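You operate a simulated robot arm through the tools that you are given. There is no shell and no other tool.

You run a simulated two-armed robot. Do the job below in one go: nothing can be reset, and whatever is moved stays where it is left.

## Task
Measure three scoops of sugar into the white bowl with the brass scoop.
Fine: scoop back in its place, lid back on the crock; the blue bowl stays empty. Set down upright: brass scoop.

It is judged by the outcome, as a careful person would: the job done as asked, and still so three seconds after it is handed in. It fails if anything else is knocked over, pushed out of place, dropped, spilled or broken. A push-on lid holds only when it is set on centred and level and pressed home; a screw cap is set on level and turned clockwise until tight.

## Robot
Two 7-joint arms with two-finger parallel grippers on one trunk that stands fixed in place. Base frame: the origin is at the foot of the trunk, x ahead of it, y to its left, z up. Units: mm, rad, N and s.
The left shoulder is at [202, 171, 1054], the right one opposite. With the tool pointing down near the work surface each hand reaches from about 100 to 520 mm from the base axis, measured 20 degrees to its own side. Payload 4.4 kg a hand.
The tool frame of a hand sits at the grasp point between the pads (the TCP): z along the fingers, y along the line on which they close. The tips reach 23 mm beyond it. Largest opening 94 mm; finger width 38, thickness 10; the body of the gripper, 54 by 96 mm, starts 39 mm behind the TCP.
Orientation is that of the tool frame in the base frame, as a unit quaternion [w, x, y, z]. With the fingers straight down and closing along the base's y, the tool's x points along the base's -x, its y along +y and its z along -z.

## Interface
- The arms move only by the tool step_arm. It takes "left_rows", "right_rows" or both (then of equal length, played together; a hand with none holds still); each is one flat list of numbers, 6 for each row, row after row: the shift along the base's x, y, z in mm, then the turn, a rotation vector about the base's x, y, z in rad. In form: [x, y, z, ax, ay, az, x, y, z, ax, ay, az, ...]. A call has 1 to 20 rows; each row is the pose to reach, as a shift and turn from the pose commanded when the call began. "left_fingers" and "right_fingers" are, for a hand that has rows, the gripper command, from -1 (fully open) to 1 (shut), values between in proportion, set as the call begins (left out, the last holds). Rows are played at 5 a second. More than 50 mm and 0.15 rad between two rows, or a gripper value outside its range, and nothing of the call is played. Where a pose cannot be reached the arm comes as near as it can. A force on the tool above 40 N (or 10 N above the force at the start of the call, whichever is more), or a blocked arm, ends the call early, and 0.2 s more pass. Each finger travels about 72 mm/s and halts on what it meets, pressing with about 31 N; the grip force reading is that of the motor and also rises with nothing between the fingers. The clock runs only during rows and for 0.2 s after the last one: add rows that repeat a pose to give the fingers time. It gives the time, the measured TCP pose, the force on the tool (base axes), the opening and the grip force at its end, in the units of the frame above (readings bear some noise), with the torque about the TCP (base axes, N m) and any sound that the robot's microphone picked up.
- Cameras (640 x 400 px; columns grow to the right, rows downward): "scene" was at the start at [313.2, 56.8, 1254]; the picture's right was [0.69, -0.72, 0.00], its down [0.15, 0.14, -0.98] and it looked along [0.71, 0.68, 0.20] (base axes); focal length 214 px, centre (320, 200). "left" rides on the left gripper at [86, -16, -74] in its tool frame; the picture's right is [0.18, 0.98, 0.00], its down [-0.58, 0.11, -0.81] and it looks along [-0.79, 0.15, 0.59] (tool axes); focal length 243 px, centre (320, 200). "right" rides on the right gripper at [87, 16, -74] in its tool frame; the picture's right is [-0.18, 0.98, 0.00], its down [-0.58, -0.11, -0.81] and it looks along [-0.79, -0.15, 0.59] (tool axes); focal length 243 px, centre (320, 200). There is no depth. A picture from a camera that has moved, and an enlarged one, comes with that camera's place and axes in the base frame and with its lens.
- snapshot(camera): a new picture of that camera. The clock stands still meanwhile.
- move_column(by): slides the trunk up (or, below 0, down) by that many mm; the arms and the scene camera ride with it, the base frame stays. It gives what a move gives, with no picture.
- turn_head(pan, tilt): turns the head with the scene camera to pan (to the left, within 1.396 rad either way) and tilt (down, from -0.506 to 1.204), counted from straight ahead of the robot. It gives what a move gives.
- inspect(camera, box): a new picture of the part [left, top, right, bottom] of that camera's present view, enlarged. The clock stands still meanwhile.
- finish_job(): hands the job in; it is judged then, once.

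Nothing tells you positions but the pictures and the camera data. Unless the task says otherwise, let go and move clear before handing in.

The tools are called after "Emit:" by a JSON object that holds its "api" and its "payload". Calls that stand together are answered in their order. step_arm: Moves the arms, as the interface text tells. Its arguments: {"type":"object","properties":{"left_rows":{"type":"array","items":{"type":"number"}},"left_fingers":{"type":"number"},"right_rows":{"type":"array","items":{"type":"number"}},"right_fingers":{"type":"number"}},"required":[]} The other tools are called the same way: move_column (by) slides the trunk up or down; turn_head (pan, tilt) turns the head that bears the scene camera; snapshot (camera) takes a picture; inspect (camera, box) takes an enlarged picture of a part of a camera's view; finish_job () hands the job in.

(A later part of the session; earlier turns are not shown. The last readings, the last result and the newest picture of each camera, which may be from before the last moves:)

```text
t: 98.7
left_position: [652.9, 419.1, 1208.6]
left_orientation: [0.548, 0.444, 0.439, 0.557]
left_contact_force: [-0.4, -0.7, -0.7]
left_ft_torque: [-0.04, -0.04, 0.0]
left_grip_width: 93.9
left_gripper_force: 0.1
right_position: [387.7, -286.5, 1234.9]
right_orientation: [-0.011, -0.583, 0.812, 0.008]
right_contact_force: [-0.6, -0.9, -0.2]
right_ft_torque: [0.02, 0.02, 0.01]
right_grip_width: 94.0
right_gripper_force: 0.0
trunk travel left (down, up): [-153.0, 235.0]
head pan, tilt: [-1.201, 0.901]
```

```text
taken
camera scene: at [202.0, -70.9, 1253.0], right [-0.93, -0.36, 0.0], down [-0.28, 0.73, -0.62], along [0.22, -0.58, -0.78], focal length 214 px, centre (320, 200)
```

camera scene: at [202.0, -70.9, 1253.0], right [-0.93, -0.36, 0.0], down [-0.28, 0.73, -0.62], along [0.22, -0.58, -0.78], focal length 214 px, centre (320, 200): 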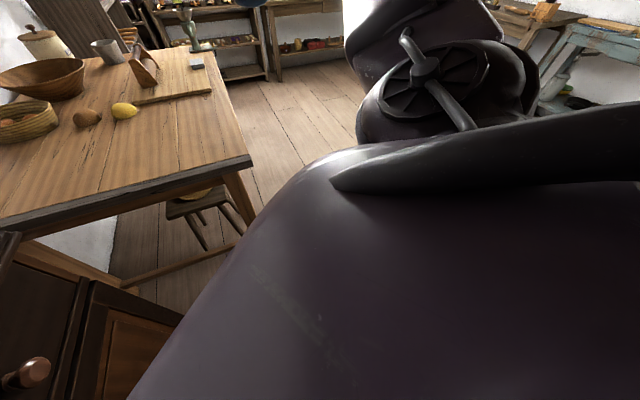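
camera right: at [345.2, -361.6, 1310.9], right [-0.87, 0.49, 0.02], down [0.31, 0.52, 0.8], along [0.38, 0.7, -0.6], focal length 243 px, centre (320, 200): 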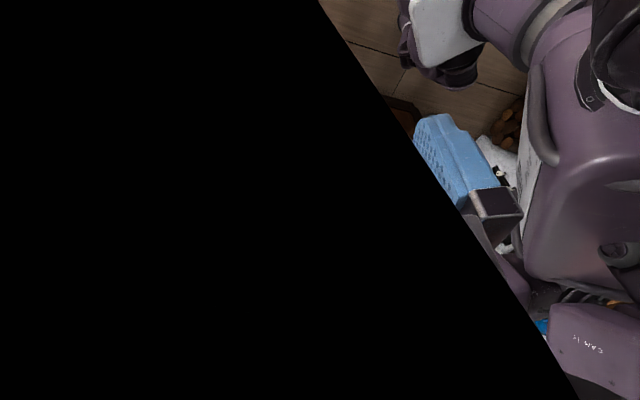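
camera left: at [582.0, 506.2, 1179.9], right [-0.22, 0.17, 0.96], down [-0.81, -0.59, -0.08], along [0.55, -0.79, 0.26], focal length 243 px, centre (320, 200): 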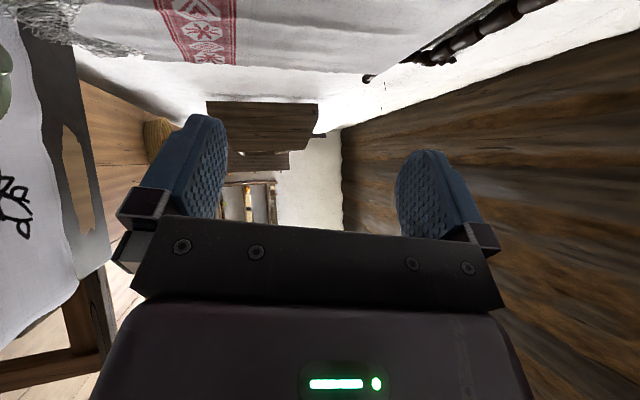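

The head is turned well away. Now I'll straighten the tool in place again.

Emit:
{"api": "step_arm", "payload": {"left_rows": [0, 0, 0, 0, 0.1, 0, 0, 0, 0, 0, 0.2, 0, 0, 0, 0, 0, 0.3, 0, 0, 0, 0, 0, 0.4, 0, 0, 0, 0, 0, 0.5, 0, 0, 0, 0, 0, 0.6, 0, 0, 0, 0, 0, 0.7, 0]}}

Emit:
{"api": "snapshot", "payload": {"camera": "scene"}}

Emit:
{"api": "snapshot", "payload": {"camera": "left"}}

```text
t: 100.3
left_position: [663.3, 393.2, 1143.1]
left_orientation: [0.421, 0.591, 0.625, 0.288]
left_contact_force: [0.3, 0.2, 0.2]
left_ft_torque: [0.01, 0.0, -0.01]
left_grip_width: 94.0
left_gripper_force: 0.0
right_position: [388.3, -284.6, 1235.7]
right_orientation: [-0.011, -0.583, 0.812, 0.008]
right_contact_force: [-0.4, 0.0, -0.1]
right_ft_torque: [-0.02, 0.03, 0.0]
right_grip_width: 94.0
right_gripper_force: 0.1
trunk travel left (down, up): [-153.0, 235.0]
head pan, tilt: [-1.201, 0.901]
stopped in row 7 (left hand): the arm was blocked; the commanded pose is now the measured one
```

```text
taken
camera scene: at [202.2, -70.7, 1252.8], right [-0.93, -0.36, 0.0], down [-0.28, 0.73, -0.62], along [0.22, -0.58, -0.78], focal length 214 px, centre (320, 200)
```

scene: 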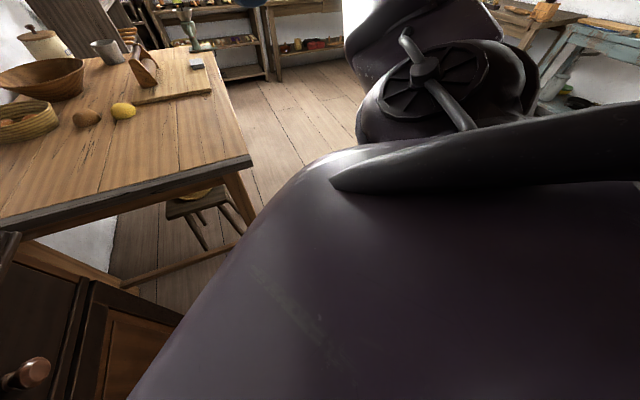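

```text
taken
camera left: at [594.7, 486.2, 1147.3], right [0.5, 0.31, 0.81], down [-0.68, -0.44, 0.59], along [0.54, -0.84, -0.01], focal length 243 px, centre (320, 200)
```

left: 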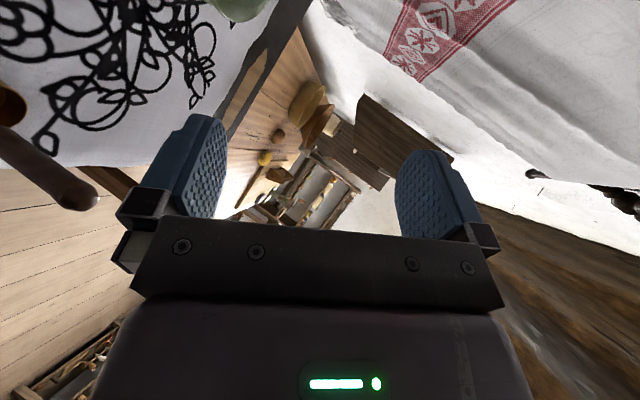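

Blocked again even with the head away, so straightening in this posture isn't possible. I'll back out to the tilted pose, and consider gripping the upright handle with a horizontal hand instead.

Emit:
{"api": "step_arm", "payload": {"left_rows": [0, 4, 10, 0.025, -0.105, 0.017, 0, 8, 20, 0.05, -0.21, 0.035, 0, 12, 30, 0.075, -0.315, 0.052, 0, 15, 40, 0.1, -0.42, 0.07, 0, 19, 50, 0.124, -0.524, 0.087, 0, 23, 60, 0.149, -0.629, 0.105, 0, 26, 68, 0.174, -0.734, 0.122, 0, 26, 68, 0.174, -0.734, 0.122]}}

Emit:
{"api": "snapshot", "payload": {"camera": "left"}}

```text
t: 102.1
left_position: [664.5, 417.3, 1209.1]
left_orientation: [0.542, 0.448, 0.439, 0.559]
left_contact_force: [-0.7, -0.2, -0.6]
left_ft_torque: [-0.01, -0.01, 0.02]
left_grip_width: 94.2
left_gripper_force: 0.0
right_position: [387.9, -284.5, 1234.3]
right_orientation: [-0.011, -0.584, 0.812, 0.008]
right_contact_force: [-0.4, 0.1, -0.6]
right_ft_torque: [0.03, -0.01, -0.03]
right_grip_width: 94.1
right_gripper_force: 0.0
trunk travel left (down, up): [-153.0, 235.0]
head pan, tilt: [-1.201, 0.901]
```

```text
taken
camera left: at [594.1, 504.4, 1179.3], right [-0.21, 0.16, 0.96], down [-0.81, -0.59, -0.08], along [0.55, -0.79, 0.25], focal length 243 px, centre (320, 200)
```

left: 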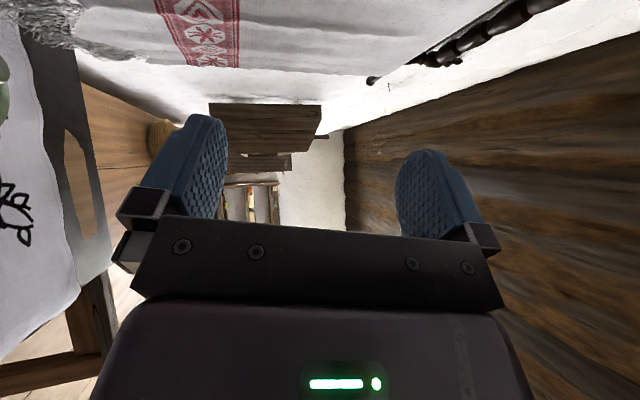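

Free again. Now I'll test rolling the horizontal hand about its own axis so the camera ends up on top and the fingers close sideways.

Emit:
{"api": "step_arm", "payload": {"left_rows": [0, 0, 0, 0.139, 0, 0.031, 0, 0, 0, 0.279, 0, 0.063, 0, 0, 0, 0.418, 0, 0.094, 0, 0, 0, 0.557, 0, 0.125, 0, 0, 0, 0.697, 0, 0.156, 0, 0, 0, 0.836, 0, 0.188, 0, 0, 0, 0.976, 0, 0.219, 0, 0, 0, 1.115, 0, 0.25, 0, 0, 0, 1.254, 0, 0.281, 0, 0, 0, 1.394, 0, 0.313, 0, 0, 0, 1.533, 0, 0.344]}}

Emit:
{"api": "turn_head", "payload": {"pan": 0.3, "tilt": 0.9}}

Emit:
{"api": "snapshot", "payload": {"camera": "scene"}}

Emit:
{"api": "snapshot", "payload": {"camera": "left"}}

```text
t: 104.5
left_position: [663.3, 417.1, 1210.1]
left_orientation: [-0.01, 0.623, -0.007, 0.782]
left_contact_force: [0.3, -0.4, -0.5]
left_ft_torque: [-0.02, 0.01, -0.01]
left_grip_width: 94.1
left_gripper_force: 0.0
right_position: [387.8, -284.6, 1235.3]
right_orientation: [-0.011, -0.584, 0.812, 0.009]
right_contact_force: [-0.4, -0.1, 0.1]
right_ft_torque: [0.01, 0.02, -0.01]
right_grip_width: 93.7
right_gripper_force: 0.0
trunk travel left (down, up): [-153.0, 235.0]
head pan, tilt: [-1.201, 0.901]
```

```text
t: 106.1
left_position: [663.5, 416.9, 1211.0]
left_orientation: [-0.01, 0.622, -0.005, 0.783]
left_contact_force: [0.4, -0.4, -0.2]
left_ft_torque: [-0.01, -0.03, 0.02]
left_grip_width: 93.9
left_gripper_force: 0.0
right_position: [387.6, -284.5, 1235.4]
right_orientation: [-0.011, -0.584, 0.812, 0.008]
right_contact_force: [-0.4, 0.8, -0.5]
right_ft_torque: [-0.02, 0.01, -0.02]
right_grip_width: 93.8
right_gripper_force: 0.0
trunk travel left (down, up): [-153.0, 235.0]
head pan, tilt: [0.3, 0.901]
```

```text
taken
camera scene: at [246.8, 21.7, 1253.0], right [0.29, -0.96, 0.0], down [-0.75, -0.23, -0.62], along [0.59, 0.18, -0.78], focal length 214 px, centre (320, 200)
```

scene: 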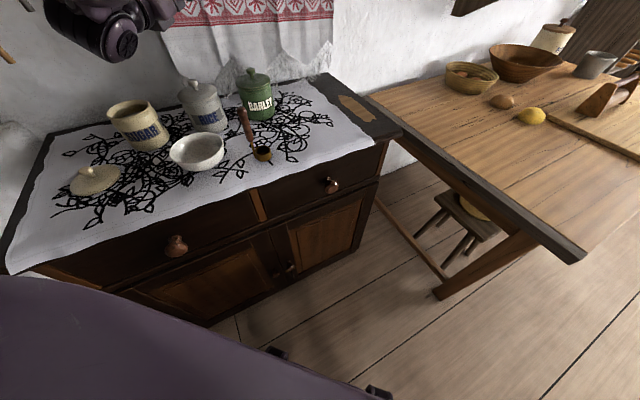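

```text
taken
camera left: at [570.5, 431.6, 1278.5], right [-0.03, -0.99, 0.16], down [-0.65, -0.1, -0.75], along [0.76, -0.13, -0.64], focal length 243 px, centre (320, 200)
```

left: 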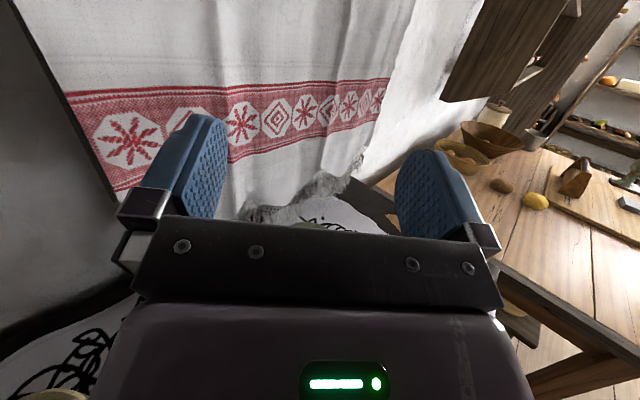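

Excellent: the hand is horizontal with the camera on top, tracked exactly, and the table view is open. I'll test pitching the fingers downward in this roll, in small steps.

Emit:
{"api": "step_arm", "payload": {"left_rows": [-5, 0, 0, 0, 0.1, 0, -10, 0, 0, 0, 0.2, 0, -15, 0, 0, 0, 0.3, 0, -20, 0, 0, 0, 0.4, 0, -25, 0, 0, 0, 0.5, 0]}}

Emit:
{"api": "snapshot", "payload": {"camera": "scene"}}

Emit:
{"api": "snapshot", "payload": {"camera": "left"}}

```text
t: 107.3
left_position: [647.2, 398.4, 1146.3]
left_orientation: [0.099, 0.801, 0.047, 0.588]
left_contact_force: [0.0, 0.0, 0.7]
left_ft_torque: [0.0, -0.01, -0.02]
left_grip_width: 94.0
left_gripper_force: 0.0
right_position: [387.7, -284.5, 1235.4]
right_orientation: [-0.011, -0.583, 0.812, 0.009]
right_contact_force: [-0.5, -0.4, -0.6]
right_ft_torque: [-0.01, 0.0, 0.02]
right_grip_width: 94.0
right_gripper_force: 0.1
trunk travel left (down, up): [-153.0, 235.0]
head pan, tilt: [0.3, 0.901]
stopped in row 5 (left hand): the arm was blocked; the commanded pose is now the measured one
```

```text
taken
camera scene: at [247.0, 21.4, 1252.6], right [0.29, -0.96, 0.0], down [-0.75, -0.23, -0.62], along [0.59, 0.18, -0.78], focal length 214 px, centre (320, 200)
```

scene: 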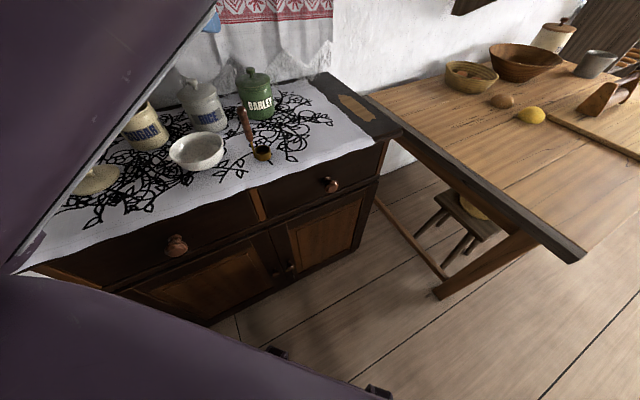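

```text
taken
camera left: at [603.0, 438.7, 1243.6], right [0.01, -0.92, 0.38], down [-0.95, -0.13, -0.29], along [0.32, -0.36, -0.88], focal length 243 px, centre (320, 200)
```

left: 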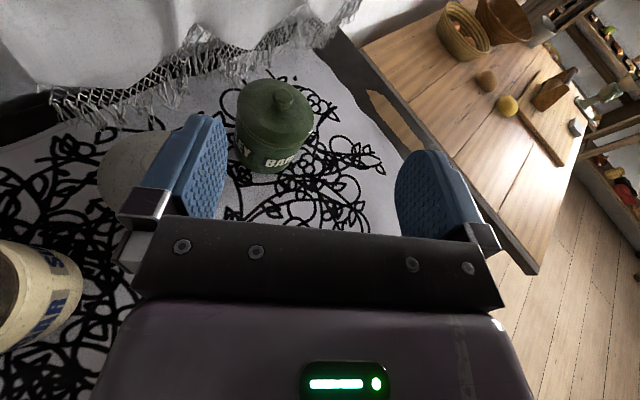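

The elbow again swings right when the fingers pitch below about 80°, so I'll stay with the nearly horizontal hand. I'll return to the horizontal pose.

Emit:
{"api": "step_arm", "payload": {"left_rows": [2, 4, 12, 0.037, -0.088, 0.017, 4, 7, 24, 0.074, -0.177, 0.034, 6, 10, 36, 0.111, -0.265, 0.051, 8, 13, 48, 0.148, -0.354, 0.068, 10, 17, 60, 0.185, -0.442, 0.085, 10, 20, 70, 0.2217, -0.5304, 0.1018, 10, 20, 70, 0.2217, -0.5304, 0.1018]}}

Emit:
{"api": "snapshot", "payload": {"camera": "scene"}}

```text
t: 108.9
left_position: [657.4, 417.6, 1214.8]
left_orientation: [-0.012, 0.623, -0.008, 0.782]
left_contact_force: [-0.4, -0.2, -0.9]
left_ft_torque: [0.0, -0.04, -0.01]
left_grip_width: 93.9
left_gripper_force: 0.1
right_position: [387.7, -284.4, 1235.3]
right_orientation: [-0.011, -0.584, 0.812, 0.007]
right_contact_force: [0.0, -0.6, -0.5]
right_ft_torque: [-0.01, 0.01, 0.0]
right_grip_width: 94.0
right_gripper_force: 0.0
trunk travel left (down, up): [-153.0, 235.0]
head pan, tilt: [0.3, 0.901]
```

```text
taken
camera scene: at [247.1, 21.8, 1252.8], right [0.3, -0.96, 0.0], down [-0.75, -0.23, -0.62], along [0.59, 0.18, -0.78], focal length 214 px, centre (320, 200)
```

scene: 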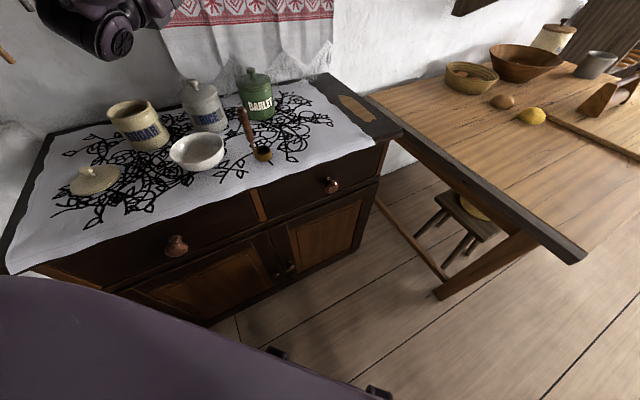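

Good. Now I'll swing the horizontal hand to point forward-right (heading −40°), which should suit both the scoop and the bowl, and check it tracks.

Emit:
{"api": "step_arm", "payload": {"left_rows": [-9, -3, -10, 0.0086, 0.0377, -0.1167, -18, -6, -20, 0.0172, 0.0754, -0.2335, -28, -9, -31, 0.0258, 0.1131, -0.3502, -38, -12, -42, 0.0343, 0.1507, -0.4669, -48, -15, -53, 0.0429, 0.1884, -0.5837, -57, -18, -64, 0.0515, 0.2261, -0.7004]}}

Emit:
{"api": "snapshot", "payload": {"camera": "scene"}}

Emit:
{"api": "snapshot", "payload": {"camera": "left"}}

```text
t: 110.3
left_position: [598.5, 399.5, 1151.2]
left_orientation: [0.241, 0.665, -0.241, 0.665]
left_contact_force: [-0.3, -0.1, -0.7]
left_ft_torque: [0.01, 0.01, -0.04]
left_grip_width: 93.9
left_gripper_force: 0.0
right_position: [386.9, -284.2, 1235.0]
right_orientation: [-0.011, -0.583, 0.812, 0.007]
right_contact_force: [-0.6, 0.3, 0.0]
right_ft_torque: [0.01, 0.02, 0.0]
right_grip_width: 93.9
right_gripper_force: 0.1
trunk travel left (down, up): [-153.0, 235.0]
head pan, tilt: [0.3, 0.901]
```

```text
taken
camera scene: at [246.6, 22.1, 1253.0], right [0.3, -0.96, 0.0], down [-0.75, -0.23, -0.62], along [0.59, 0.18, -0.78], focal length 214 px, centre (320, 200)
```

scene: 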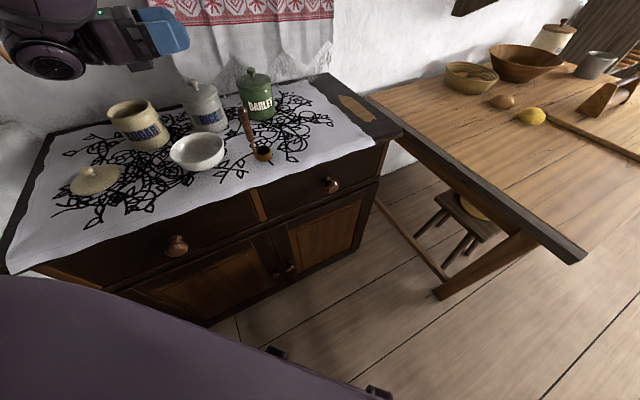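

```text
taken
camera left: at [551.9, 460.5, 1237.2], right [-0.63, -0.75, 0.18], down [-0.69, 0.43, -0.58], along [0.36, -0.49, -0.79], focal length 243 px, centre (320, 200)
```

left: 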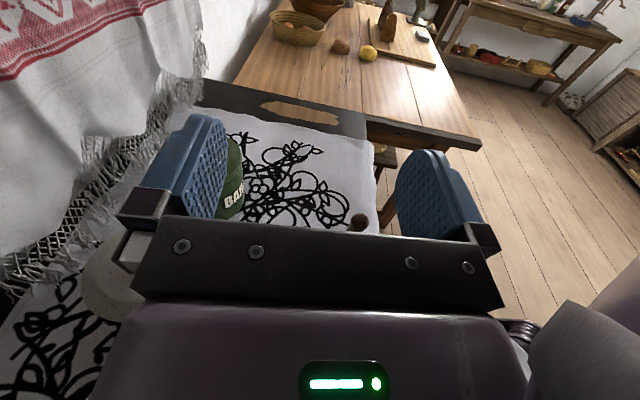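

Tracked exactly, and the hand camera already sees the scoop's handle. I'll test rolling the hand by +120° about its axis here in the air, as the pouring motion.

Emit:
{"api": "step_arm", "payload": {"left_rows": [0, 0, 0, 0.107, -0.09, 0, 0, 0, 0, 0.214, -0.18, 0, 0, 0, 0, 0.321, -0.27, 0, 0, 0, 0, 0.428, -0.359, 0, 0, 0, 0, 0.535, -0.449, 0, 0, 0, 0, 0.642, -0.539, 0, 0, 0, 0, 0.749, -0.629, 0, 0, 0, 0, 0.856, -0.718, 0, 0, 0, 0, 0.963, -0.808, 0, 0, 0, 0, 1.07, -0.898, 0, 0, 0, 0, 1.177, -0.988, 0, 0, 0, 0, 1.284, -1.077, 0, 0, 0, 0, 1.391, -1.167, 0, 0, 0, 0, 1.498, -1.257, 0, 0, 0, 0, 1.604, -1.346, 0]}}

Emit:
{"api": "snapshot", "payload": {"camera": "scene"}}

```text
t: 112.4
left_position: [747.5, 357.1, 1122.6]
left_orientation: [-0.123, 0.462, -0.455, 0.751]
left_contact_force: [0.3, 0.7, -0.7]
left_ft_torque: [-0.01, -0.05, 0.03]
left_grip_width: 94.0
left_gripper_force: 0.0
left hand out of reach, approached as far as the arm can: row 4, 5, 6, 7, 8, 9, 10
right_position: [391.0, -285.7, 1233.2]
right_orientation: [-0.012, -0.584, 0.812, 0.009]
right_contact_force: [0.5, 0.6, 0.4]
right_ft_torque: [-0.01, 0.0, 0.01]
right_grip_width: 94.1
right_gripper_force: 0.0
trunk travel left (down, up): [-153.0, 235.0]
head pan, tilt: [0.3, 0.901]
stopped in row 10 (left hand): the arm was blocked; the commanded pose is now the measured one
```

```text
taken
camera scene: at [249.9, 21.2, 1251.6], right [0.3, -0.96, 0.0], down [-0.75, -0.23, -0.62], along [0.59, 0.18, -0.78], focal length 214 px, centre (320, 200)
```

scene: 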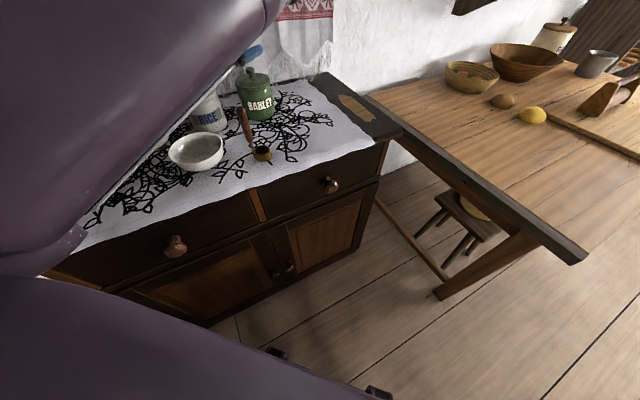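

Rolling that way meets the wrist's limit after about 35°, so pouring must roll the other way. I'll return to the horizontal pose first.

Emit:
{"api": "step_arm", "payload": {"left_rows": [-18, 5, 6, -0.082, 0.086, -0.019, -37, 11, 12, -0.164, 0.172, -0.037, -55, 16, 18, -0.245, 0.258, -0.056, -74, 22, 24, -0.327, 0.345, -0.075, -92, 27, 30, -0.409, 0.431, -0.093, -110, 32, 34, -0.491, 0.517, -0.112, -129, 38, 36, -0.572, 0.603, -0.13, -147, 43, 37, -0.654, 0.689, -0.149, -147, 43, 37, -0.654, 0.689, -0.149]}}

Emit:
{"api": "snapshot", "payload": {"camera": "scene"}}

```text
t: 114.4
left_position: [598.7, 394.4, 1161.2]
left_orientation: [0.242, 0.663, -0.243, 0.666]
left_contact_force: [-0.1, 1.2, -0.5]
left_ft_torque: [0.0, 0.02, 0.01]
left_grip_width: 94.1
left_gripper_force: 0.0
right_position: [387.4, -284.6, 1236.4]
right_orientation: [-0.011, -0.583, 0.812, 0.007]
right_contact_force: [0.7, -0.4, -0.7]
right_ft_torque: [0.01, -0.04, 0.0]
right_grip_width: 94.0
right_gripper_force: 0.0
trunk travel left (down, up): [-153.0, 235.0]
head pan, tilt: [0.3, 0.901]
```

```text
taken
camera scene: at [247.2, 21.7, 1252.8], right [0.3, -0.96, 0.0], down [-0.75, -0.23, -0.62], along [0.59, 0.18, -0.78], focal length 214 px, centre (320, 200)
```

scene: 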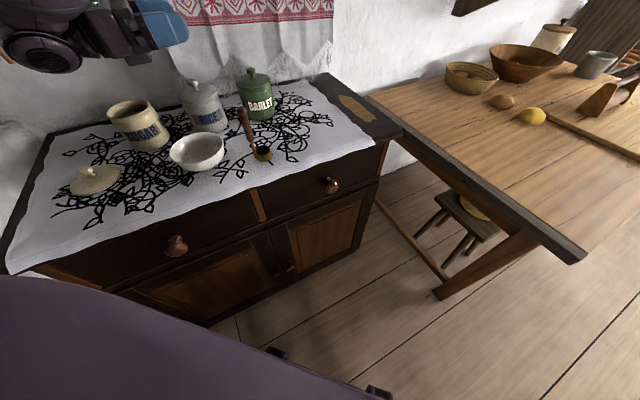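

Recovered. Now I'll test rolling the other way, −125°, in free air.

Emit:
{"api": "step_arm", "payload": {"left_rows": [0, 0, 0, -0.107, 0.09, 0, 0, 0, 0, -0.214, 0.18, 0, 0, 0, 0, -0.321, 0.27, 0, 0, 0, 0, -0.428, 0.359, 0, 0, 0, 0, -0.535, 0.449, 0, 0, 0, 0, -0.642, 0.539, 0, 0, 0, 0, -0.749, 0.629, 0, 0, 0, 0, -0.856, 0.718, 0, 0, 0, 0, -0.963, 0.808, 0, 0, 0, 0, -1.07, 0.898, 0, 0, 0, 0, -1.177, 0.988, 0, 0, 0, 0, -1.284, 1.077, 0, 0, 0, 0, -1.391, 1.167, 0, 0, 0, 0, -1.498, 1.257, 0, 0, 0, 0, -1.604, 1.346, 0, 0, 0, 0, -1.67, 1.402, 0]}}

Emit:
{"api": "snapshot", "payload": {"camera": "scene"}}

```text
t: 117.8
left_position: [599.5, 395.4, 1161.9]
left_orientation: [0.702, 0.52, 0.478, 0.096]
left_contact_force: [0.2, -0.1, 0.5]
left_ft_torque: [0.03, -0.02, 0.0]
left_grip_width: 94.0
left_gripper_force: 0.0
right_position: [387.1, -284.6, 1236.2]
right_orientation: [-0.011, -0.583, 0.812, 0.008]
right_contact_force: [0.4, 0.2, -0.5]
right_ft_torque: [-0.03, -0.01, 0.0]
right_grip_width: 94.1
right_gripper_force: 0.0
trunk travel left (down, up): [-153.0, 235.0]
head pan, tilt: [0.3, 0.901]
```

```text
taken
camera scene: at [246.8, 21.8, 1253.0], right [0.3, -0.96, 0.0], down [-0.75, -0.23, -0.62], along [0.59, 0.18, -0.78], focal length 214 px, centre (320, 200)
```

scene: 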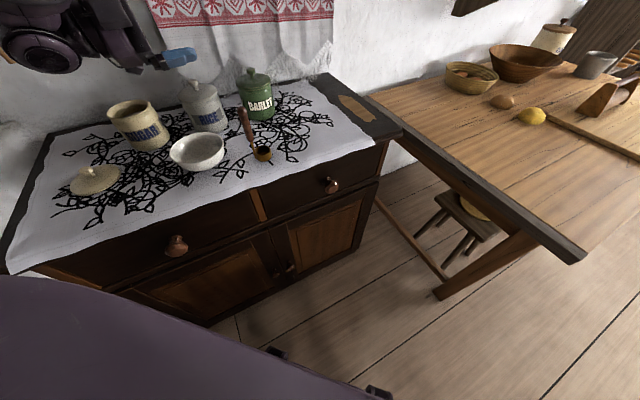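

Rolling −125° tracks exactly, so this is the pouring motion. I'll roll back upright and move to the approach side of the scoop's handle to measure it up close.

Emit:
{"api": "step_arm", "payload": {"left_rows": [0, 0, 0, 0.107, -0.09, 0, 0, 0, 0, 0.214, -0.18, 0, 0, 0, 0, 0.321, -0.27, 0, 0, 0, 0, 0.428, -0.359, 0, 0, 0, 0, 0.535, -0.449, 0, 0, 0, 0, 0.642, -0.539, 0, 0, 0, 0, 0.749, -0.629, 0, 0, 0, 0, 0.856, -0.718, 0, 0, 0, 0, 0.963, -0.808, 0, 0, 0, 0, 1.07, -0.898, 0, 0, 0, 0, 1.177, -0.988, 0, 0, 0, 0, 1.284, -1.077, 0, 0, 0, 0, 1.391, -1.167, 0, 0, 0, 0, 1.498, -1.257, 0, 0, 0, 0, 1.604, -1.346, 0, 0, 0, 0, 1.67, -1.402, 0]}}

Emit:
{"api": "step_arm", "payload": {"left_rows": [-15, -5, -15, 0, 0, 0, -30, -10, -30, 0, 0, 0, -45, -14, -45, 0, 0, 0, -60, -18, -60, 0, 0, 0, -78, -22, -75, 0, 0, 0]}}

Emit:
{"api": "snapshot", "payload": {"camera": "left"}}

Emit:
{"api": "snapshot", "payload": {"camera": "scene"}}

```text
t: 121.2
left_position: [598.7, 396.1, 1162.3]
left_orientation: [0.241, 0.662, -0.245, 0.666]
left_contact_force: [-0.3, -0.3, -0.2]
left_ft_torque: [0.02, -0.01, -0.04]
left_grip_width: 93.9
left_gripper_force: 0.0
right_position: [387.2, -285.2, 1235.8]
right_orientation: [-0.011, -0.584, 0.812, 0.007]
right_contact_force: [-0.1, 0.5, 1.2]
right_ft_torque: [-0.02, 0.02, 0.01]
right_grip_width: 94.0
right_gripper_force: 0.1
trunk travel left (down, up): [-153.0, 235.0]
head pan, tilt: [0.3, 0.901]
```

```text
t: 122.4
left_position: [521.6, 374.5, 1086.9]
left_orientation: [0.242, 0.662, -0.244, 0.666]
left_contact_force: [0.3, -0.4, 0.1]
left_ft_torque: [0.01, 0.0, 0.0]
left_grip_width: 94.1
left_gripper_force: 0.0
right_position: [387.0, -282.9, 1236.4]
right_orientation: [-0.011, -0.583, 0.812, 0.008]
right_contact_force: [0.4, -0.1, 0.0]
right_ft_torque: [0.04, -0.05, -0.03]
right_grip_width: 93.8
right_gripper_force: 0.0
trunk travel left (down, up): [-153.0, 235.0]
head pan, tilt: [0.3, 0.901]
```

```text
taken
camera left: at [473.2, 435.5, 1173.4], right [-0.64, -0.75, 0.18], down [-0.68, 0.44, -0.59], along [0.36, -0.5, -0.79], focal length 243 px, centre (320, 200)
```

left: 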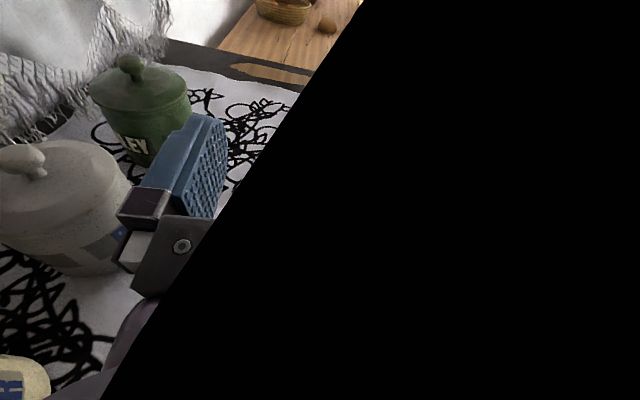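

```text
taken
camera scene: at [246.9, 22.1, 1253.0], right [0.3, -0.96, 0.0], down [-0.75, -0.23, -0.62], along [0.59, 0.18, -0.78], focal length 214 px, centre (320, 200)
```

scene: 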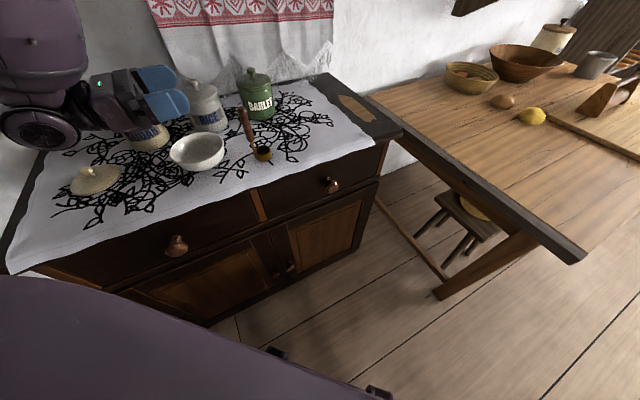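

The hand camera is now half hidden by the bent wrist, but the head camera has a clear view. I'll zoom in on the scoop from here.

Emit:
{"api": "inspect", "payload": {"camera": "scene", "box": [200, 90, 300, 180]}}

Emit:
{"api": "inspect", "payload": {"camera": "scene", "box": [60, 50, 260, 200]}}

```text
4.44 times, centred on (250, 135) of scene
camera zoom: at [246.9, 22.1, 1253.0], right [0.3, -0.96, 0.0], down [-0.75, -0.23, -0.62], along [0.59, 0.18, -0.78], focal length 953 px, centre (631, 489)
```

zoom: 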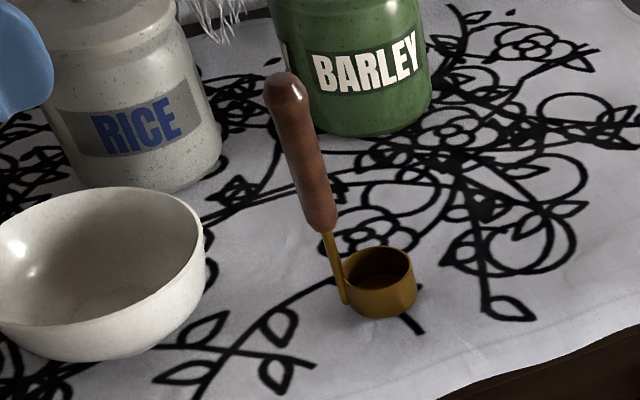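

```text
2.67 times, centred on (160, 125) of scene
camera zoom: at [246.9, 22.1, 1253.0], right [0.3, -0.96, 0.0], down [-0.75, -0.23, -0.62], along [0.59, 0.18, -0.78], focal length 572 px, centre (747, 400)
```

zoom: 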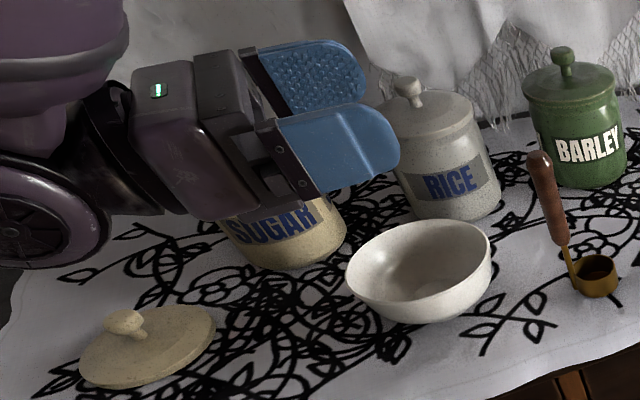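

The handle stands vertical at about [611, 309], wood from z 932 to 1019, with the cup centre about 24 mm away toward −y. At heading −40° the wrist would pass over the bowl, so I'll turn the hand to heading about −12° and check reach there.

Emit:
{"api": "step_arm", "payload": {"left_rows": [-4, -11, 0, 0, 0, 0.1222, -7, -22, 0, 0, 0, 0.2443, -11, -33, 0, 0, 0, 0.3665, -15, -44, 0, 0, 0, 0.4887]}}

Emit:
{"api": "snapshot", "payload": {"camera": "scene"}}

```text
t: 123.4
left_position: [536.7, 369.5, 1095.2]
left_orientation: [0.074, 0.702, -0.078, 0.704]
left_contact_force: [0.0, -0.1, 0.5]
left_ft_torque: [0.02, -0.05, 0.03]
left_grip_width: 94.3
left_gripper_force: 0.0
left hand out of reach, approached as far as the arm can: row 3, 4
right_position: [388.3, -285.7, 1234.6]
right_orientation: [-0.01, -0.584, 0.812, 0.008]
right_contact_force: [0.5, 0.4, -0.2]
right_ft_torque: [0.02, 0.01, -0.05]
right_grip_width: 94.0
right_gripper_force: 0.1
trunk travel left (down, up): [-153.0, 235.0]
head pan, tilt: [0.3, 0.901]
```

```text
taken
camera scene: at [247.7, 20.2, 1252.6], right [0.3, -0.96, 0.0], down [-0.75, -0.23, -0.62], along [0.59, 0.18, -0.78], focal length 214 px, centre (320, 200)
```

scene: 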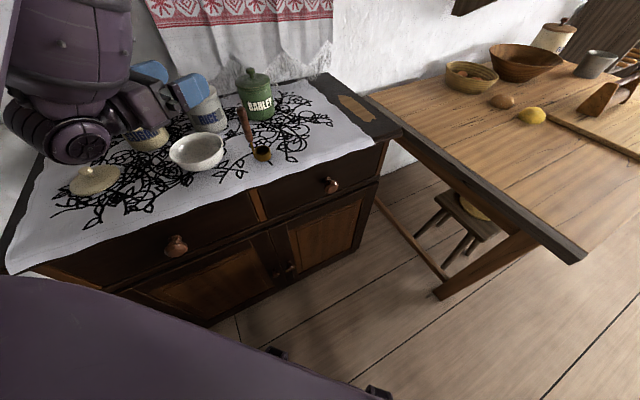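

That start point is too close to the shoulder at this heading, but further forward should be fine. I'll go above the handle directly (heading −20°) and plan to descend around it.

Emit:
{"api": "step_arm", "payload": {"left_rows": [26, -5, 5, 0, 0, -0.035, 52, -10, 10, 0, 0, -0.07, 78, -16, 10, 0, 0, -0.105, 104.4, -21.5, 10, 0, 0, -0.14, 104.4, -21.5, 10, 0, 0, -0.14]}}

Emit:
{"api": "snapshot", "payload": {"camera": "scene"}}

Emit:
{"api": "snapshot", "payload": {"camera": "left"}}

```text
t: 124.6
left_position: [643.4, 350.4, 1104.0]
left_orientation: [0.124, 0.694, -0.127, 0.698]
left_contact_force: [0.6, -1.3, 0.4]
left_ft_torque: [-0.03, 0.02, 0.01]
left_grip_width: 93.8
left_gripper_force: 0.1
right_position: [387.0, -283.9, 1235.4]
right_orientation: [-0.009, -0.583, 0.812, 0.008]
right_contact_force: [0.5, -0.8, 0.1]
right_ft_torque: [0.01, 0.01, -0.01]
right_grip_width: 93.8
right_gripper_force: 0.1
trunk travel left (down, up): [-153.0, 235.0]
head pan, tilt: [0.3, 0.901]
```

```text
taken
camera scene: at [246.4, 21.7, 1253.2], right [0.3, -0.96, 0.0], down [-0.75, -0.23, -0.62], along [0.59, 0.18, -0.78], focal length 214 px, centre (320, 200)
```

scene: 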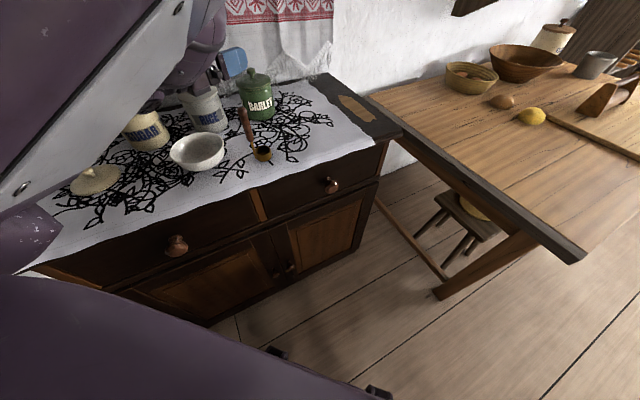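

```text
taken
camera left: at [578.1, 391.2, 1191.0], right [-0.34, -0.92, 0.18], down [-0.79, 0.18, -0.59], along [0.51, -0.34, -0.79], focal length 243 px, centre (320, 200)
```

left: 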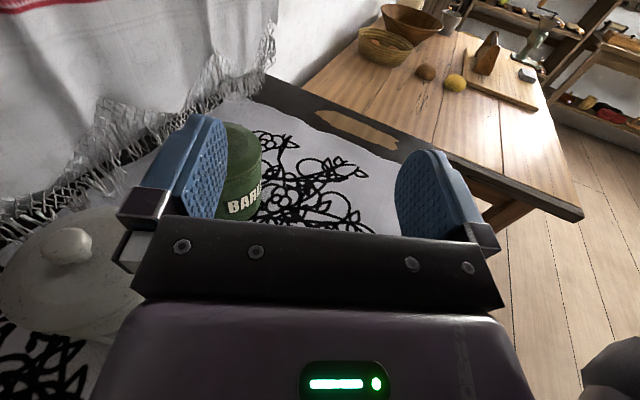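

The arm is still settling and the elbow is shifting; I'll hold a moment and check.

Emit:
{"api": "step_arm", "payload": {"left_rows": [0, 0, 0, 0, 0, 0, 0, 0, 0, 0, 0, 0]}}

Emit:
{"api": "snapshot", "payload": {"camera": "scene"}}

```text
t: 125.2
left_position: [643.3, 350.4, 1104.0]
left_orientation: [0.123, 0.694, -0.126, 0.698]
left_contact_force: [0.4, -0.6, 0.4]
left_ft_torque: [0.0, 0.01, -0.04]
left_grip_width: 93.9
left_gripper_force: 0.1
right_position: [387.8, -283.3, 1235.6]
right_orientation: [-0.01, -0.584, 0.812, 0.007]
right_contact_force: [-0.7, 0.7, -0.2]
right_ft_torque: [-0.01, 0.02, 0.0]
right_grip_width: 94.0
right_gripper_force: 0.1
trunk travel left (down, up): [-153.0, 235.0]
head pan, tilt: [0.3, 0.901]
```

```text
taken
camera scene: at [246.9, 21.8, 1253.0], right [0.3, -0.96, 0.0], down [-0.75, -0.23, -0.62], along [0.59, 0.18, -0.78], focal length 214 px, centre (320, 200)
```

scene: 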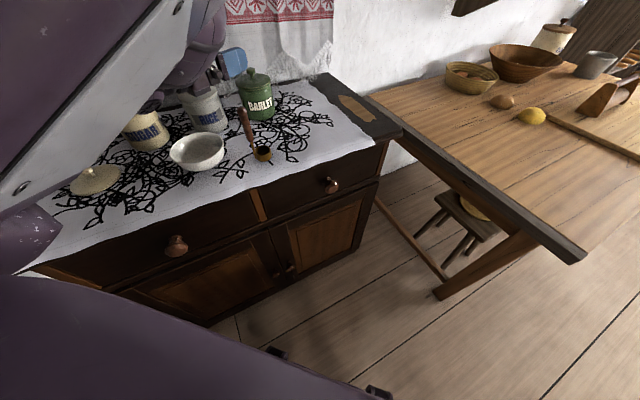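

The upper arm can't come further right at this heading because of the head. A heading nearer −50° with the fingers pitched slightly down keeps the elbow left and the wrist higher over the bowl, so I'll test that.

Emit:
{"api": "step_arm", "payload": {"left_rows": [-3, 23, 13, 0, 0, -0.131, -6, 46, 26, 0, 0, -0.262, -9, 69, 40, 0, 0, -0.393, -11, 91, 53, 0, 0, -0.524, -11, 91, 53, 0, 0, -0.524]}}

Emit:
{"api": "snapshot", "payload": {"camera": "scene"}}

```text
t: 126.4
left_position: [632.3, 437.5, 1158.2]
left_orientation: [0.301, 0.637, -0.303, 0.641]
left_contact_force: [0.6, 0.1, 0.2]
left_ft_torque: [0.0, 0.0, -0.01]
left_grip_width: 93.7
left_gripper_force: 0.0
right_position: [387.4, -284.9, 1235.6]
right_orientation: [-0.011, -0.584, 0.812, 0.007]
right_contact_force: [-0.2, 0.5, 0.0]
right_ft_torque: [0.03, -0.05, -0.02]
right_grip_width: 93.6
right_gripper_force: 0.0
trunk travel left (down, up): [-153.0, 235.0]
head pan, tilt: [0.3, 0.901]
```

```text
taken
camera scene: at [247.2, 21.7, 1252.8], right [0.3, -0.96, 0.0], down [-0.75, -0.23, -0.62], along [0.59, 0.18, -0.78], focal length 214 px, centre (320, 200)
```

scene: 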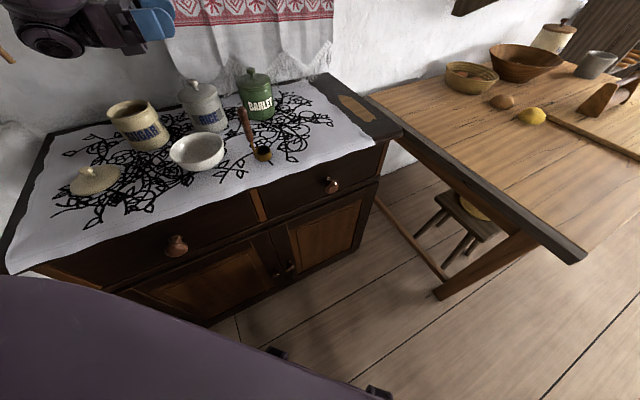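

I see: the earlier clipped pose became the new reference, so the arm was not blocked there at all. I'll go for the spot above the handle at heading −20° again using measured values.

Emit:
{"api": "step_arm", "payload": {"left_rows": [-4, -26, -12, 0, 0, 0.105, -8, -52, -24, 0, 0, 0.21, -12, -78, -36, 0, 0, 0.314, -16, -104, -48, 0, 0, 0.419, -21, -128.5, -58, 0, 0, 0.524]}}

Emit:
{"api": "snapshot", "payload": {"camera": "scene"}}

Emit:
{"api": "snapshot", "payload": {"camera": "left"}}

```text
t: 127.6
left_position: [610.2, 309.4, 1099.5]
left_orientation: [0.123, 0.694, -0.126, 0.698]
left_contact_force: [0.2, -0.8, -0.5]
left_ft_torque: [0.01, -0.03, 0.03]
left_grip_width: 93.9
left_gripper_force: 0.0
right_position: [388.0, -284.9, 1235.9]
right_orientation: [-0.01, -0.584, 0.812, 0.009]
right_contact_force: [-0.7, -0.1, 0.0]
right_ft_torque: [0.02, 0.0, 0.03]
right_grip_width: 94.0
right_gripper_force: 0.2
trunk travel left (down, up): [-153.0, 235.0]
head pan, tilt: [0.3, 0.901]
```

```text
taken
camera scene: at [247.3, 21.1, 1252.7], right [0.3, -0.96, 0.0], down [-0.75, -0.23, -0.62], along [0.59, 0.18, -0.78], focal length 214 px, centre (320, 200)
```

scene: 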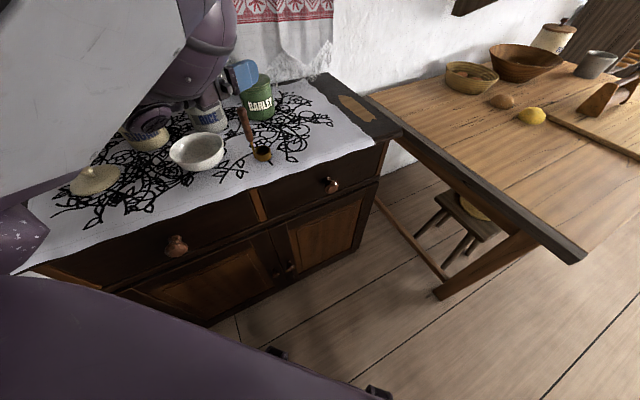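

```text
taken
camera left: at [544.5, 350.5, 1185.6], right [-0.34, -0.92, 0.18], down [-0.79, 0.18, -0.59], along [0.51, -0.34, -0.79], focal length 243 px, centre (320, 200)
```

left: 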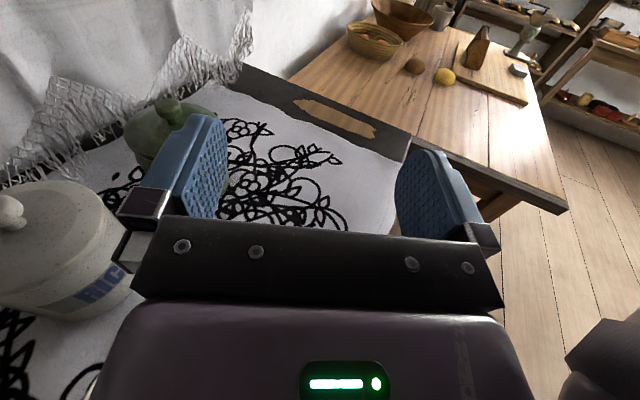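

The hand is exactly above the handle at heading −20°. I'll zoom in to verify alignment before descending.

Emit:
{"api": "inspect", "payload": {"camera": "scene", "box": [190, 40, 310, 170]}}

```text
3.08 times, centred on (250, 105) of scene
camera zoom: at [247.3, 21.1, 1252.7], right [0.3, -0.96, 0.0], down [-0.75, -0.23, -0.62], along [0.59, 0.18, -0.78], focal length 660 px, centre (535, 492)
```

zoom: 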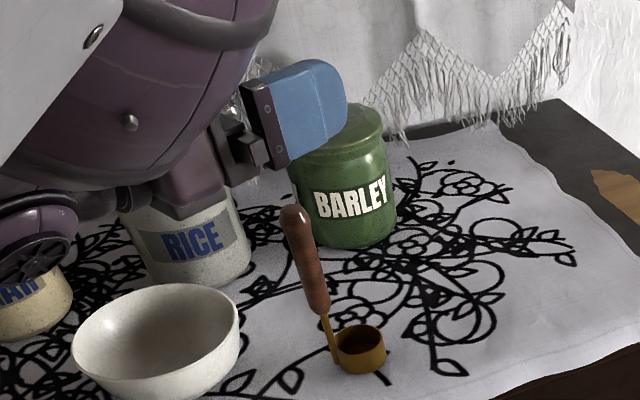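

Alignment looks right. I'll descend partway to z ≈ 1035 and check the wrist's clearance over the bowl.

Emit:
{"api": "step_arm", "payload": {"left_rows": [0, 0, -16, 0, 0, 0, 0, 0, -32, 0, 0, 0, 0, 0, -48, 0, 0, 0, 0, 0, -64, 0, 0, 0]}}

Emit:
{"api": "inspect", "payload": {"camera": "scene", "box": [100, 60, 310, 190]}}

```text
t: 128.6
left_position: [627.7, 318.5, 1066.0]
left_orientation: [0.127, 0.689, -0.12, 0.703]
left_contact_force: [0.1, 0.4, 0.3]
left_ft_torque: [0.04, -0.01, 0.0]
left_grip_width: 94.0
left_gripper_force: 0.1
left hand out of reach, approached as far as the arm can: row 2, 3, 4
right_position: [388.0, -285.5, 1236.2]
right_orientation: [-0.009, -0.583, 0.812, 0.008]
right_contact_force: [0.3, 1.1, -0.1]
right_ft_torque: [0.0, 0.0, 0.0]
right_grip_width: 93.9
right_gripper_force: 0.2
trunk travel left (down, up): [-153.0, 235.0]
head pan, tilt: [0.3, 0.901]
```

```text
3.05 times, centred on (205, 125) of scene
camera zoom: at [246.8, 21.5, 1252.9], right [0.3, -0.96, 0.0], down [-0.75, -0.23, -0.62], along [0.59, 0.18, -0.78], focal length 654 px, centre (670, 429)
```

zoom: 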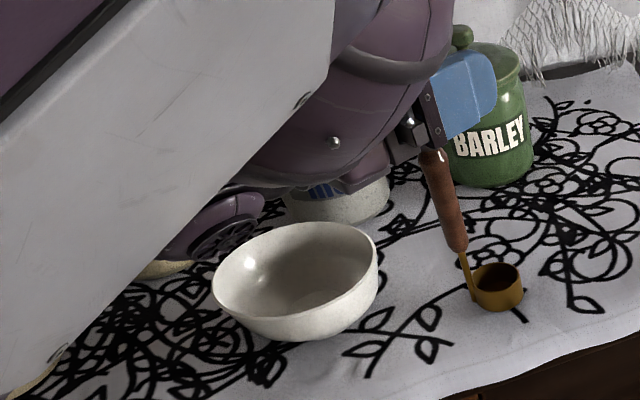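

Here the arm runs out of reach below z ≈ 1083. I'll go back up, turn to heading −45° and test pitching the fingers down a little, which would raise the wrist over the bowl.

Emit:
{"api": "step_arm", "payload": {"left_rows": [-2, 10, 25, 0, 0, 0, -8, 25, 45, 0, 0, -0.11, -14, 45, 60, 0, 0, -0.22, -20, 62, 75, 0, 0, -0.33, -28, 80, 84, 0, 0, -0.436]}}

Emit:
{"api": "step_arm", "payload": {"left_rows": [0, 0, 0, 0.0707, 0.0707, 0, 0, 0, 0, 0.1414, 0.1414, 0, 0, 0, 0, 0.2121, 0.2121, 0]}}

Emit:
{"api": "snapshot", "payload": {"camera": "scene"}}

```text
t: 129.8
left_position: [598.9, 399.0, 1144.2]
left_orientation: [0.272, 0.649, -0.274, 0.655]
left_contact_force: [-0.1, -0.8, 0.2]
left_ft_torque: [0.02, 0.03, 0.0]
left_grip_width: 93.8
left_gripper_force: 0.0
right_position: [386.4, -283.1, 1235.4]
right_orientation: [-0.01, -0.583, 0.812, 0.006]
right_contact_force: [0.4, -0.1, -0.2]
right_ft_torque: [-0.02, 0.0, -0.02]
right_grip_width: 94.1
right_gripper_force: 0.1
trunk travel left (down, up): [-153.0, 235.0]
head pan, tilt: [0.3, 0.901]
```

```text
t: 130.6
left_position: [597.9, 398.3, 1142.6]
left_orientation: [0.228, 0.741, -0.311, 0.549]
left_contact_force: [-0.4, -0.1, -0.8]
left_ft_torque: [-0.01, 0.01, 0.01]
left_grip_width: 94.0
left_gripper_force: 0.1
right_position: [387.7, -284.7, 1236.6]
right_orientation: [-0.009, -0.584, 0.812, 0.008]
right_contact_force: [0.2, 0.5, 0.2]
right_ft_torque: [0.02, 0.01, -0.01]
right_grip_width: 93.7
right_gripper_force: 0.0
trunk travel left (down, up): [-153.0, 235.0]
head pan, tilt: [0.3, 0.901]
```

```text
taken
camera scene: at [246.9, 21.5, 1252.9], right [0.3, -0.96, 0.0], down [-0.75, -0.23, -0.62], along [0.59, 0.18, -0.78], focal length 214 px, centre (320, 200)
```

scene: 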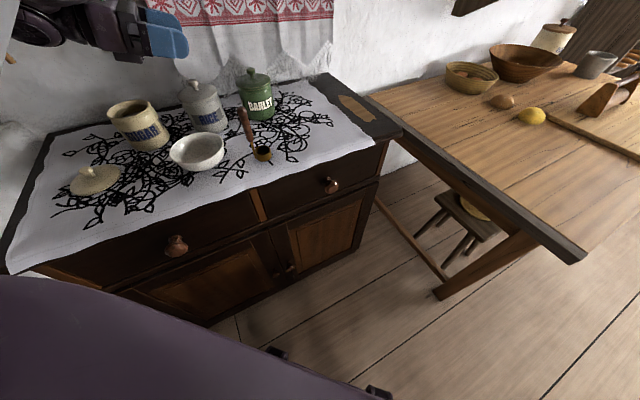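

Pitching down 17° at this heading tracks exactly. I'll try more.

Emit:
{"api": "step_arm", "payload": {"left_rows": [0, 0, 0, 0.0707, 0.0707, 0, 0, 0, 0, 0.1414, 0.1414, 0, 0, 0, 0, 0.2121, 0.2121, 0]}}

Emit:
{"api": "snapshot", "payload": {"camera": "scene"}}

Emit:
{"api": "snapshot", "payload": {"camera": "left"}}

```text
t: 131.4
left_position: [598.3, 399.1, 1143.0]
left_orientation: [0.181, 0.815, -0.342, 0.432]
left_contact_force: [-0.7, -0.5, -0.7]
left_ft_torque: [0.02, 0.0, 0.04]
left_grip_width: 94.0
left_gripper_force: 0.1
right_position: [387.6, -284.8, 1235.5]
right_orientation: [-0.011, -0.584, 0.812, 0.008]
right_contact_force: [-0.3, -0.6, -0.3]
right_ft_torque: [0.03, -0.01, -0.02]
right_grip_width: 94.1
right_gripper_force: 0.1
trunk travel left (down, up): [-153.0, 235.0]
head pan, tilt: [0.3, 0.901]
```

```text
taken
camera scene: at [247.1, 21.4, 1252.9], right [0.3, -0.96, 0.0], down [-0.75, -0.23, -0.62], along [0.59, 0.18, -0.78], focal length 214 px, centre (320, 200)
```

scene: 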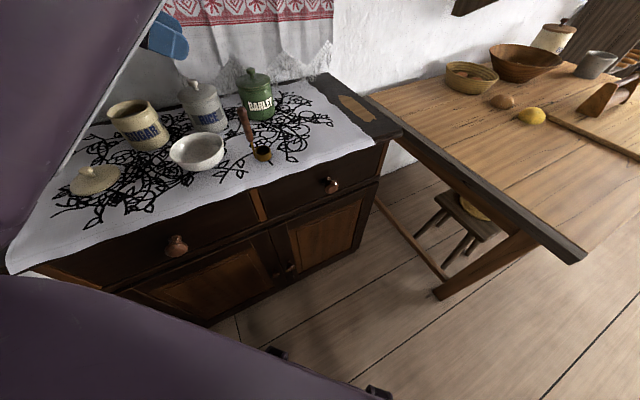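

```text
taken
camera left: at [600.6, 419.9, 1255.5], right [-0.63, -0.76, 0.15], down [-0.78, 0.63, -0.03], along [-0.07, -0.14, -0.99], focal length 243 px, centre (320, 200)
```

left: 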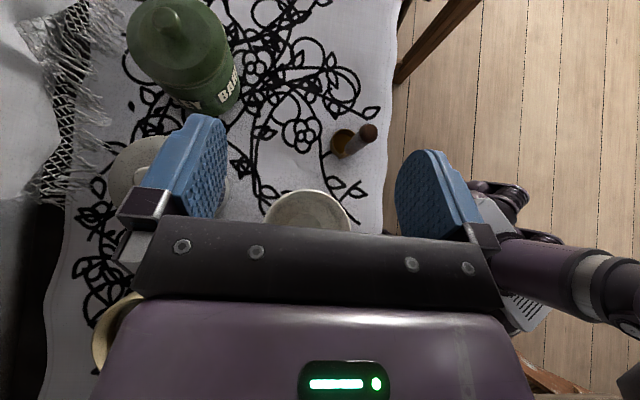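

Pitching 34° down works too, and now the hand camera looks straight down with the scoop in clear view. I'll zoom in on it.

Emit:
{"api": "inspect", "payload": {"camera": "left", "box": [300, 90, 420, 190]}}

Emit:
{"api": "inspect", "payload": {"camera": "scene", "box": [100, 0, 300, 180]}}

```text
4.00 times, centred on (360, 140) of left
camera zoom: at [600.6, 419.9, 1255.5], right [-0.63, -0.76, 0.15], down [-0.78, 0.63, -0.03], along [-0.07, -0.14, -0.99], focal length 970 px, centre (160, 440)
```

zoom: 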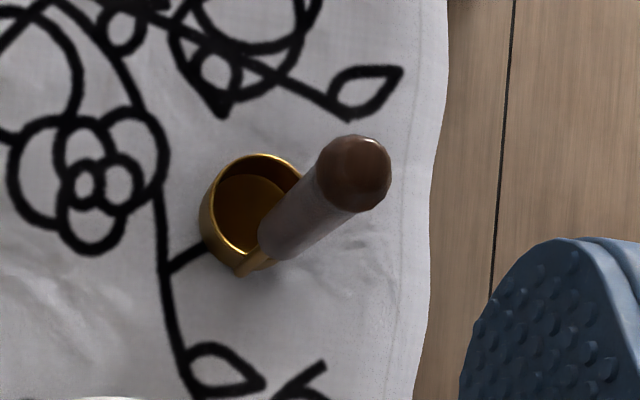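

```text
2.22 times, centred on (200, 90) of scene
camera zoom: at [247.1, 21.4, 1252.9], right [0.3, -0.96, 0.0], down [-0.75, -0.23, -0.62], along [0.59, 0.18, -0.78], focal length 477 px, centre (587, 444)
```

zoom: 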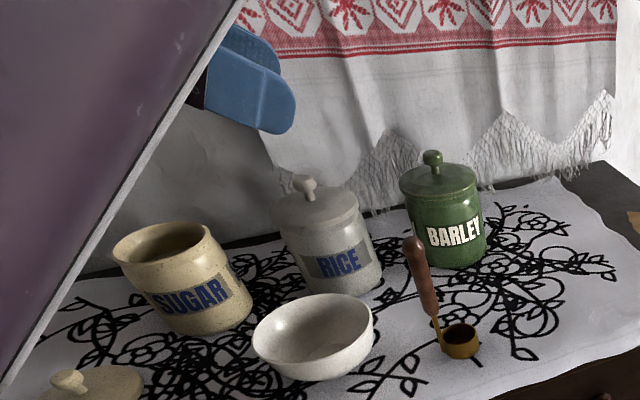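

From this overhead view the handle axis is at about [604, 303], top near z 1018, and the cup centre at [618, 289]. I'll go above the handle with heading −45° and 17° pitch, which keeps the wrist clear of the bowl.

Emit:
{"api": "step_arm", "payload": {"left_rows": [2, -32, -14, -0.0707, -0.0707, 0, 4, -64, -28, -0.1414, -0.1414, 0, 6, -97, -43, -0.2121, -0.2121, 0, 6, -97, -43, -0.2121, -0.2121, 0]}}

Emit:
{"api": "snapshot", "payload": {"camera": "left"}}

Emit:
{"api": "snapshot", "payload": {"camera": "scene"}}

```text
t: 132.4
left_position: [602.9, 303.1, 1102.0]
left_orientation: [0.229, 0.74, -0.311, 0.55]
left_contact_force: [-0.6, -0.7, 0.6]
left_ft_torque: [0.02, -0.01, 0.02]
left_grip_width: 94.1
left_gripper_force: 0.1
right_position: [386.9, -285.8, 1235.0]
right_orientation: [-0.012, -0.583, 0.812, 0.008]
right_contact_force: [-0.4, 0.6, 0.5]
right_ft_torque: [-0.03, 0.0, 0.0]
right_grip_width: 93.9
right_gripper_force: 0.0
trunk travel left (down, up): [-153.0, 235.0]
head pan, tilt: [0.3, 0.901]
```

```text
taken
camera left: at [582.1, 346.5, 1205.3], right [-0.66, -0.73, 0.17], down [-0.74, 0.59, -0.32], along [0.13, -0.34, -0.93], focal length 243 px, centre (320, 200)
```

left: 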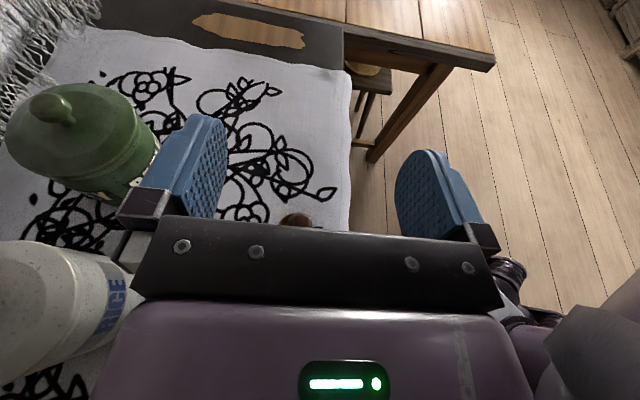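

```text
taken
camera scene: at [246.6, 21.9, 1253.0], right [0.3, -0.96, 0.0], down [-0.75, -0.23, -0.62], along [0.59, 0.18, -0.78], focal length 214 px, centre (320, 200)
```

scene: 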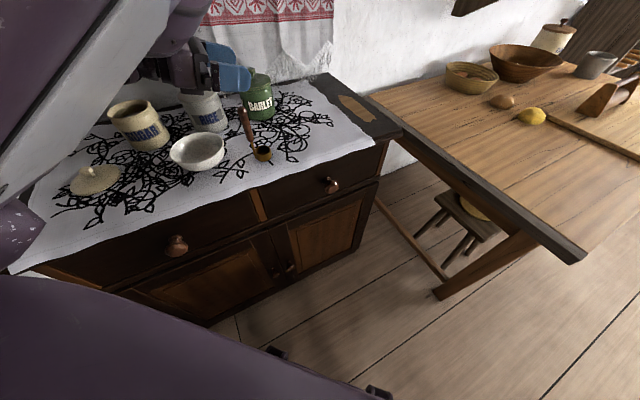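

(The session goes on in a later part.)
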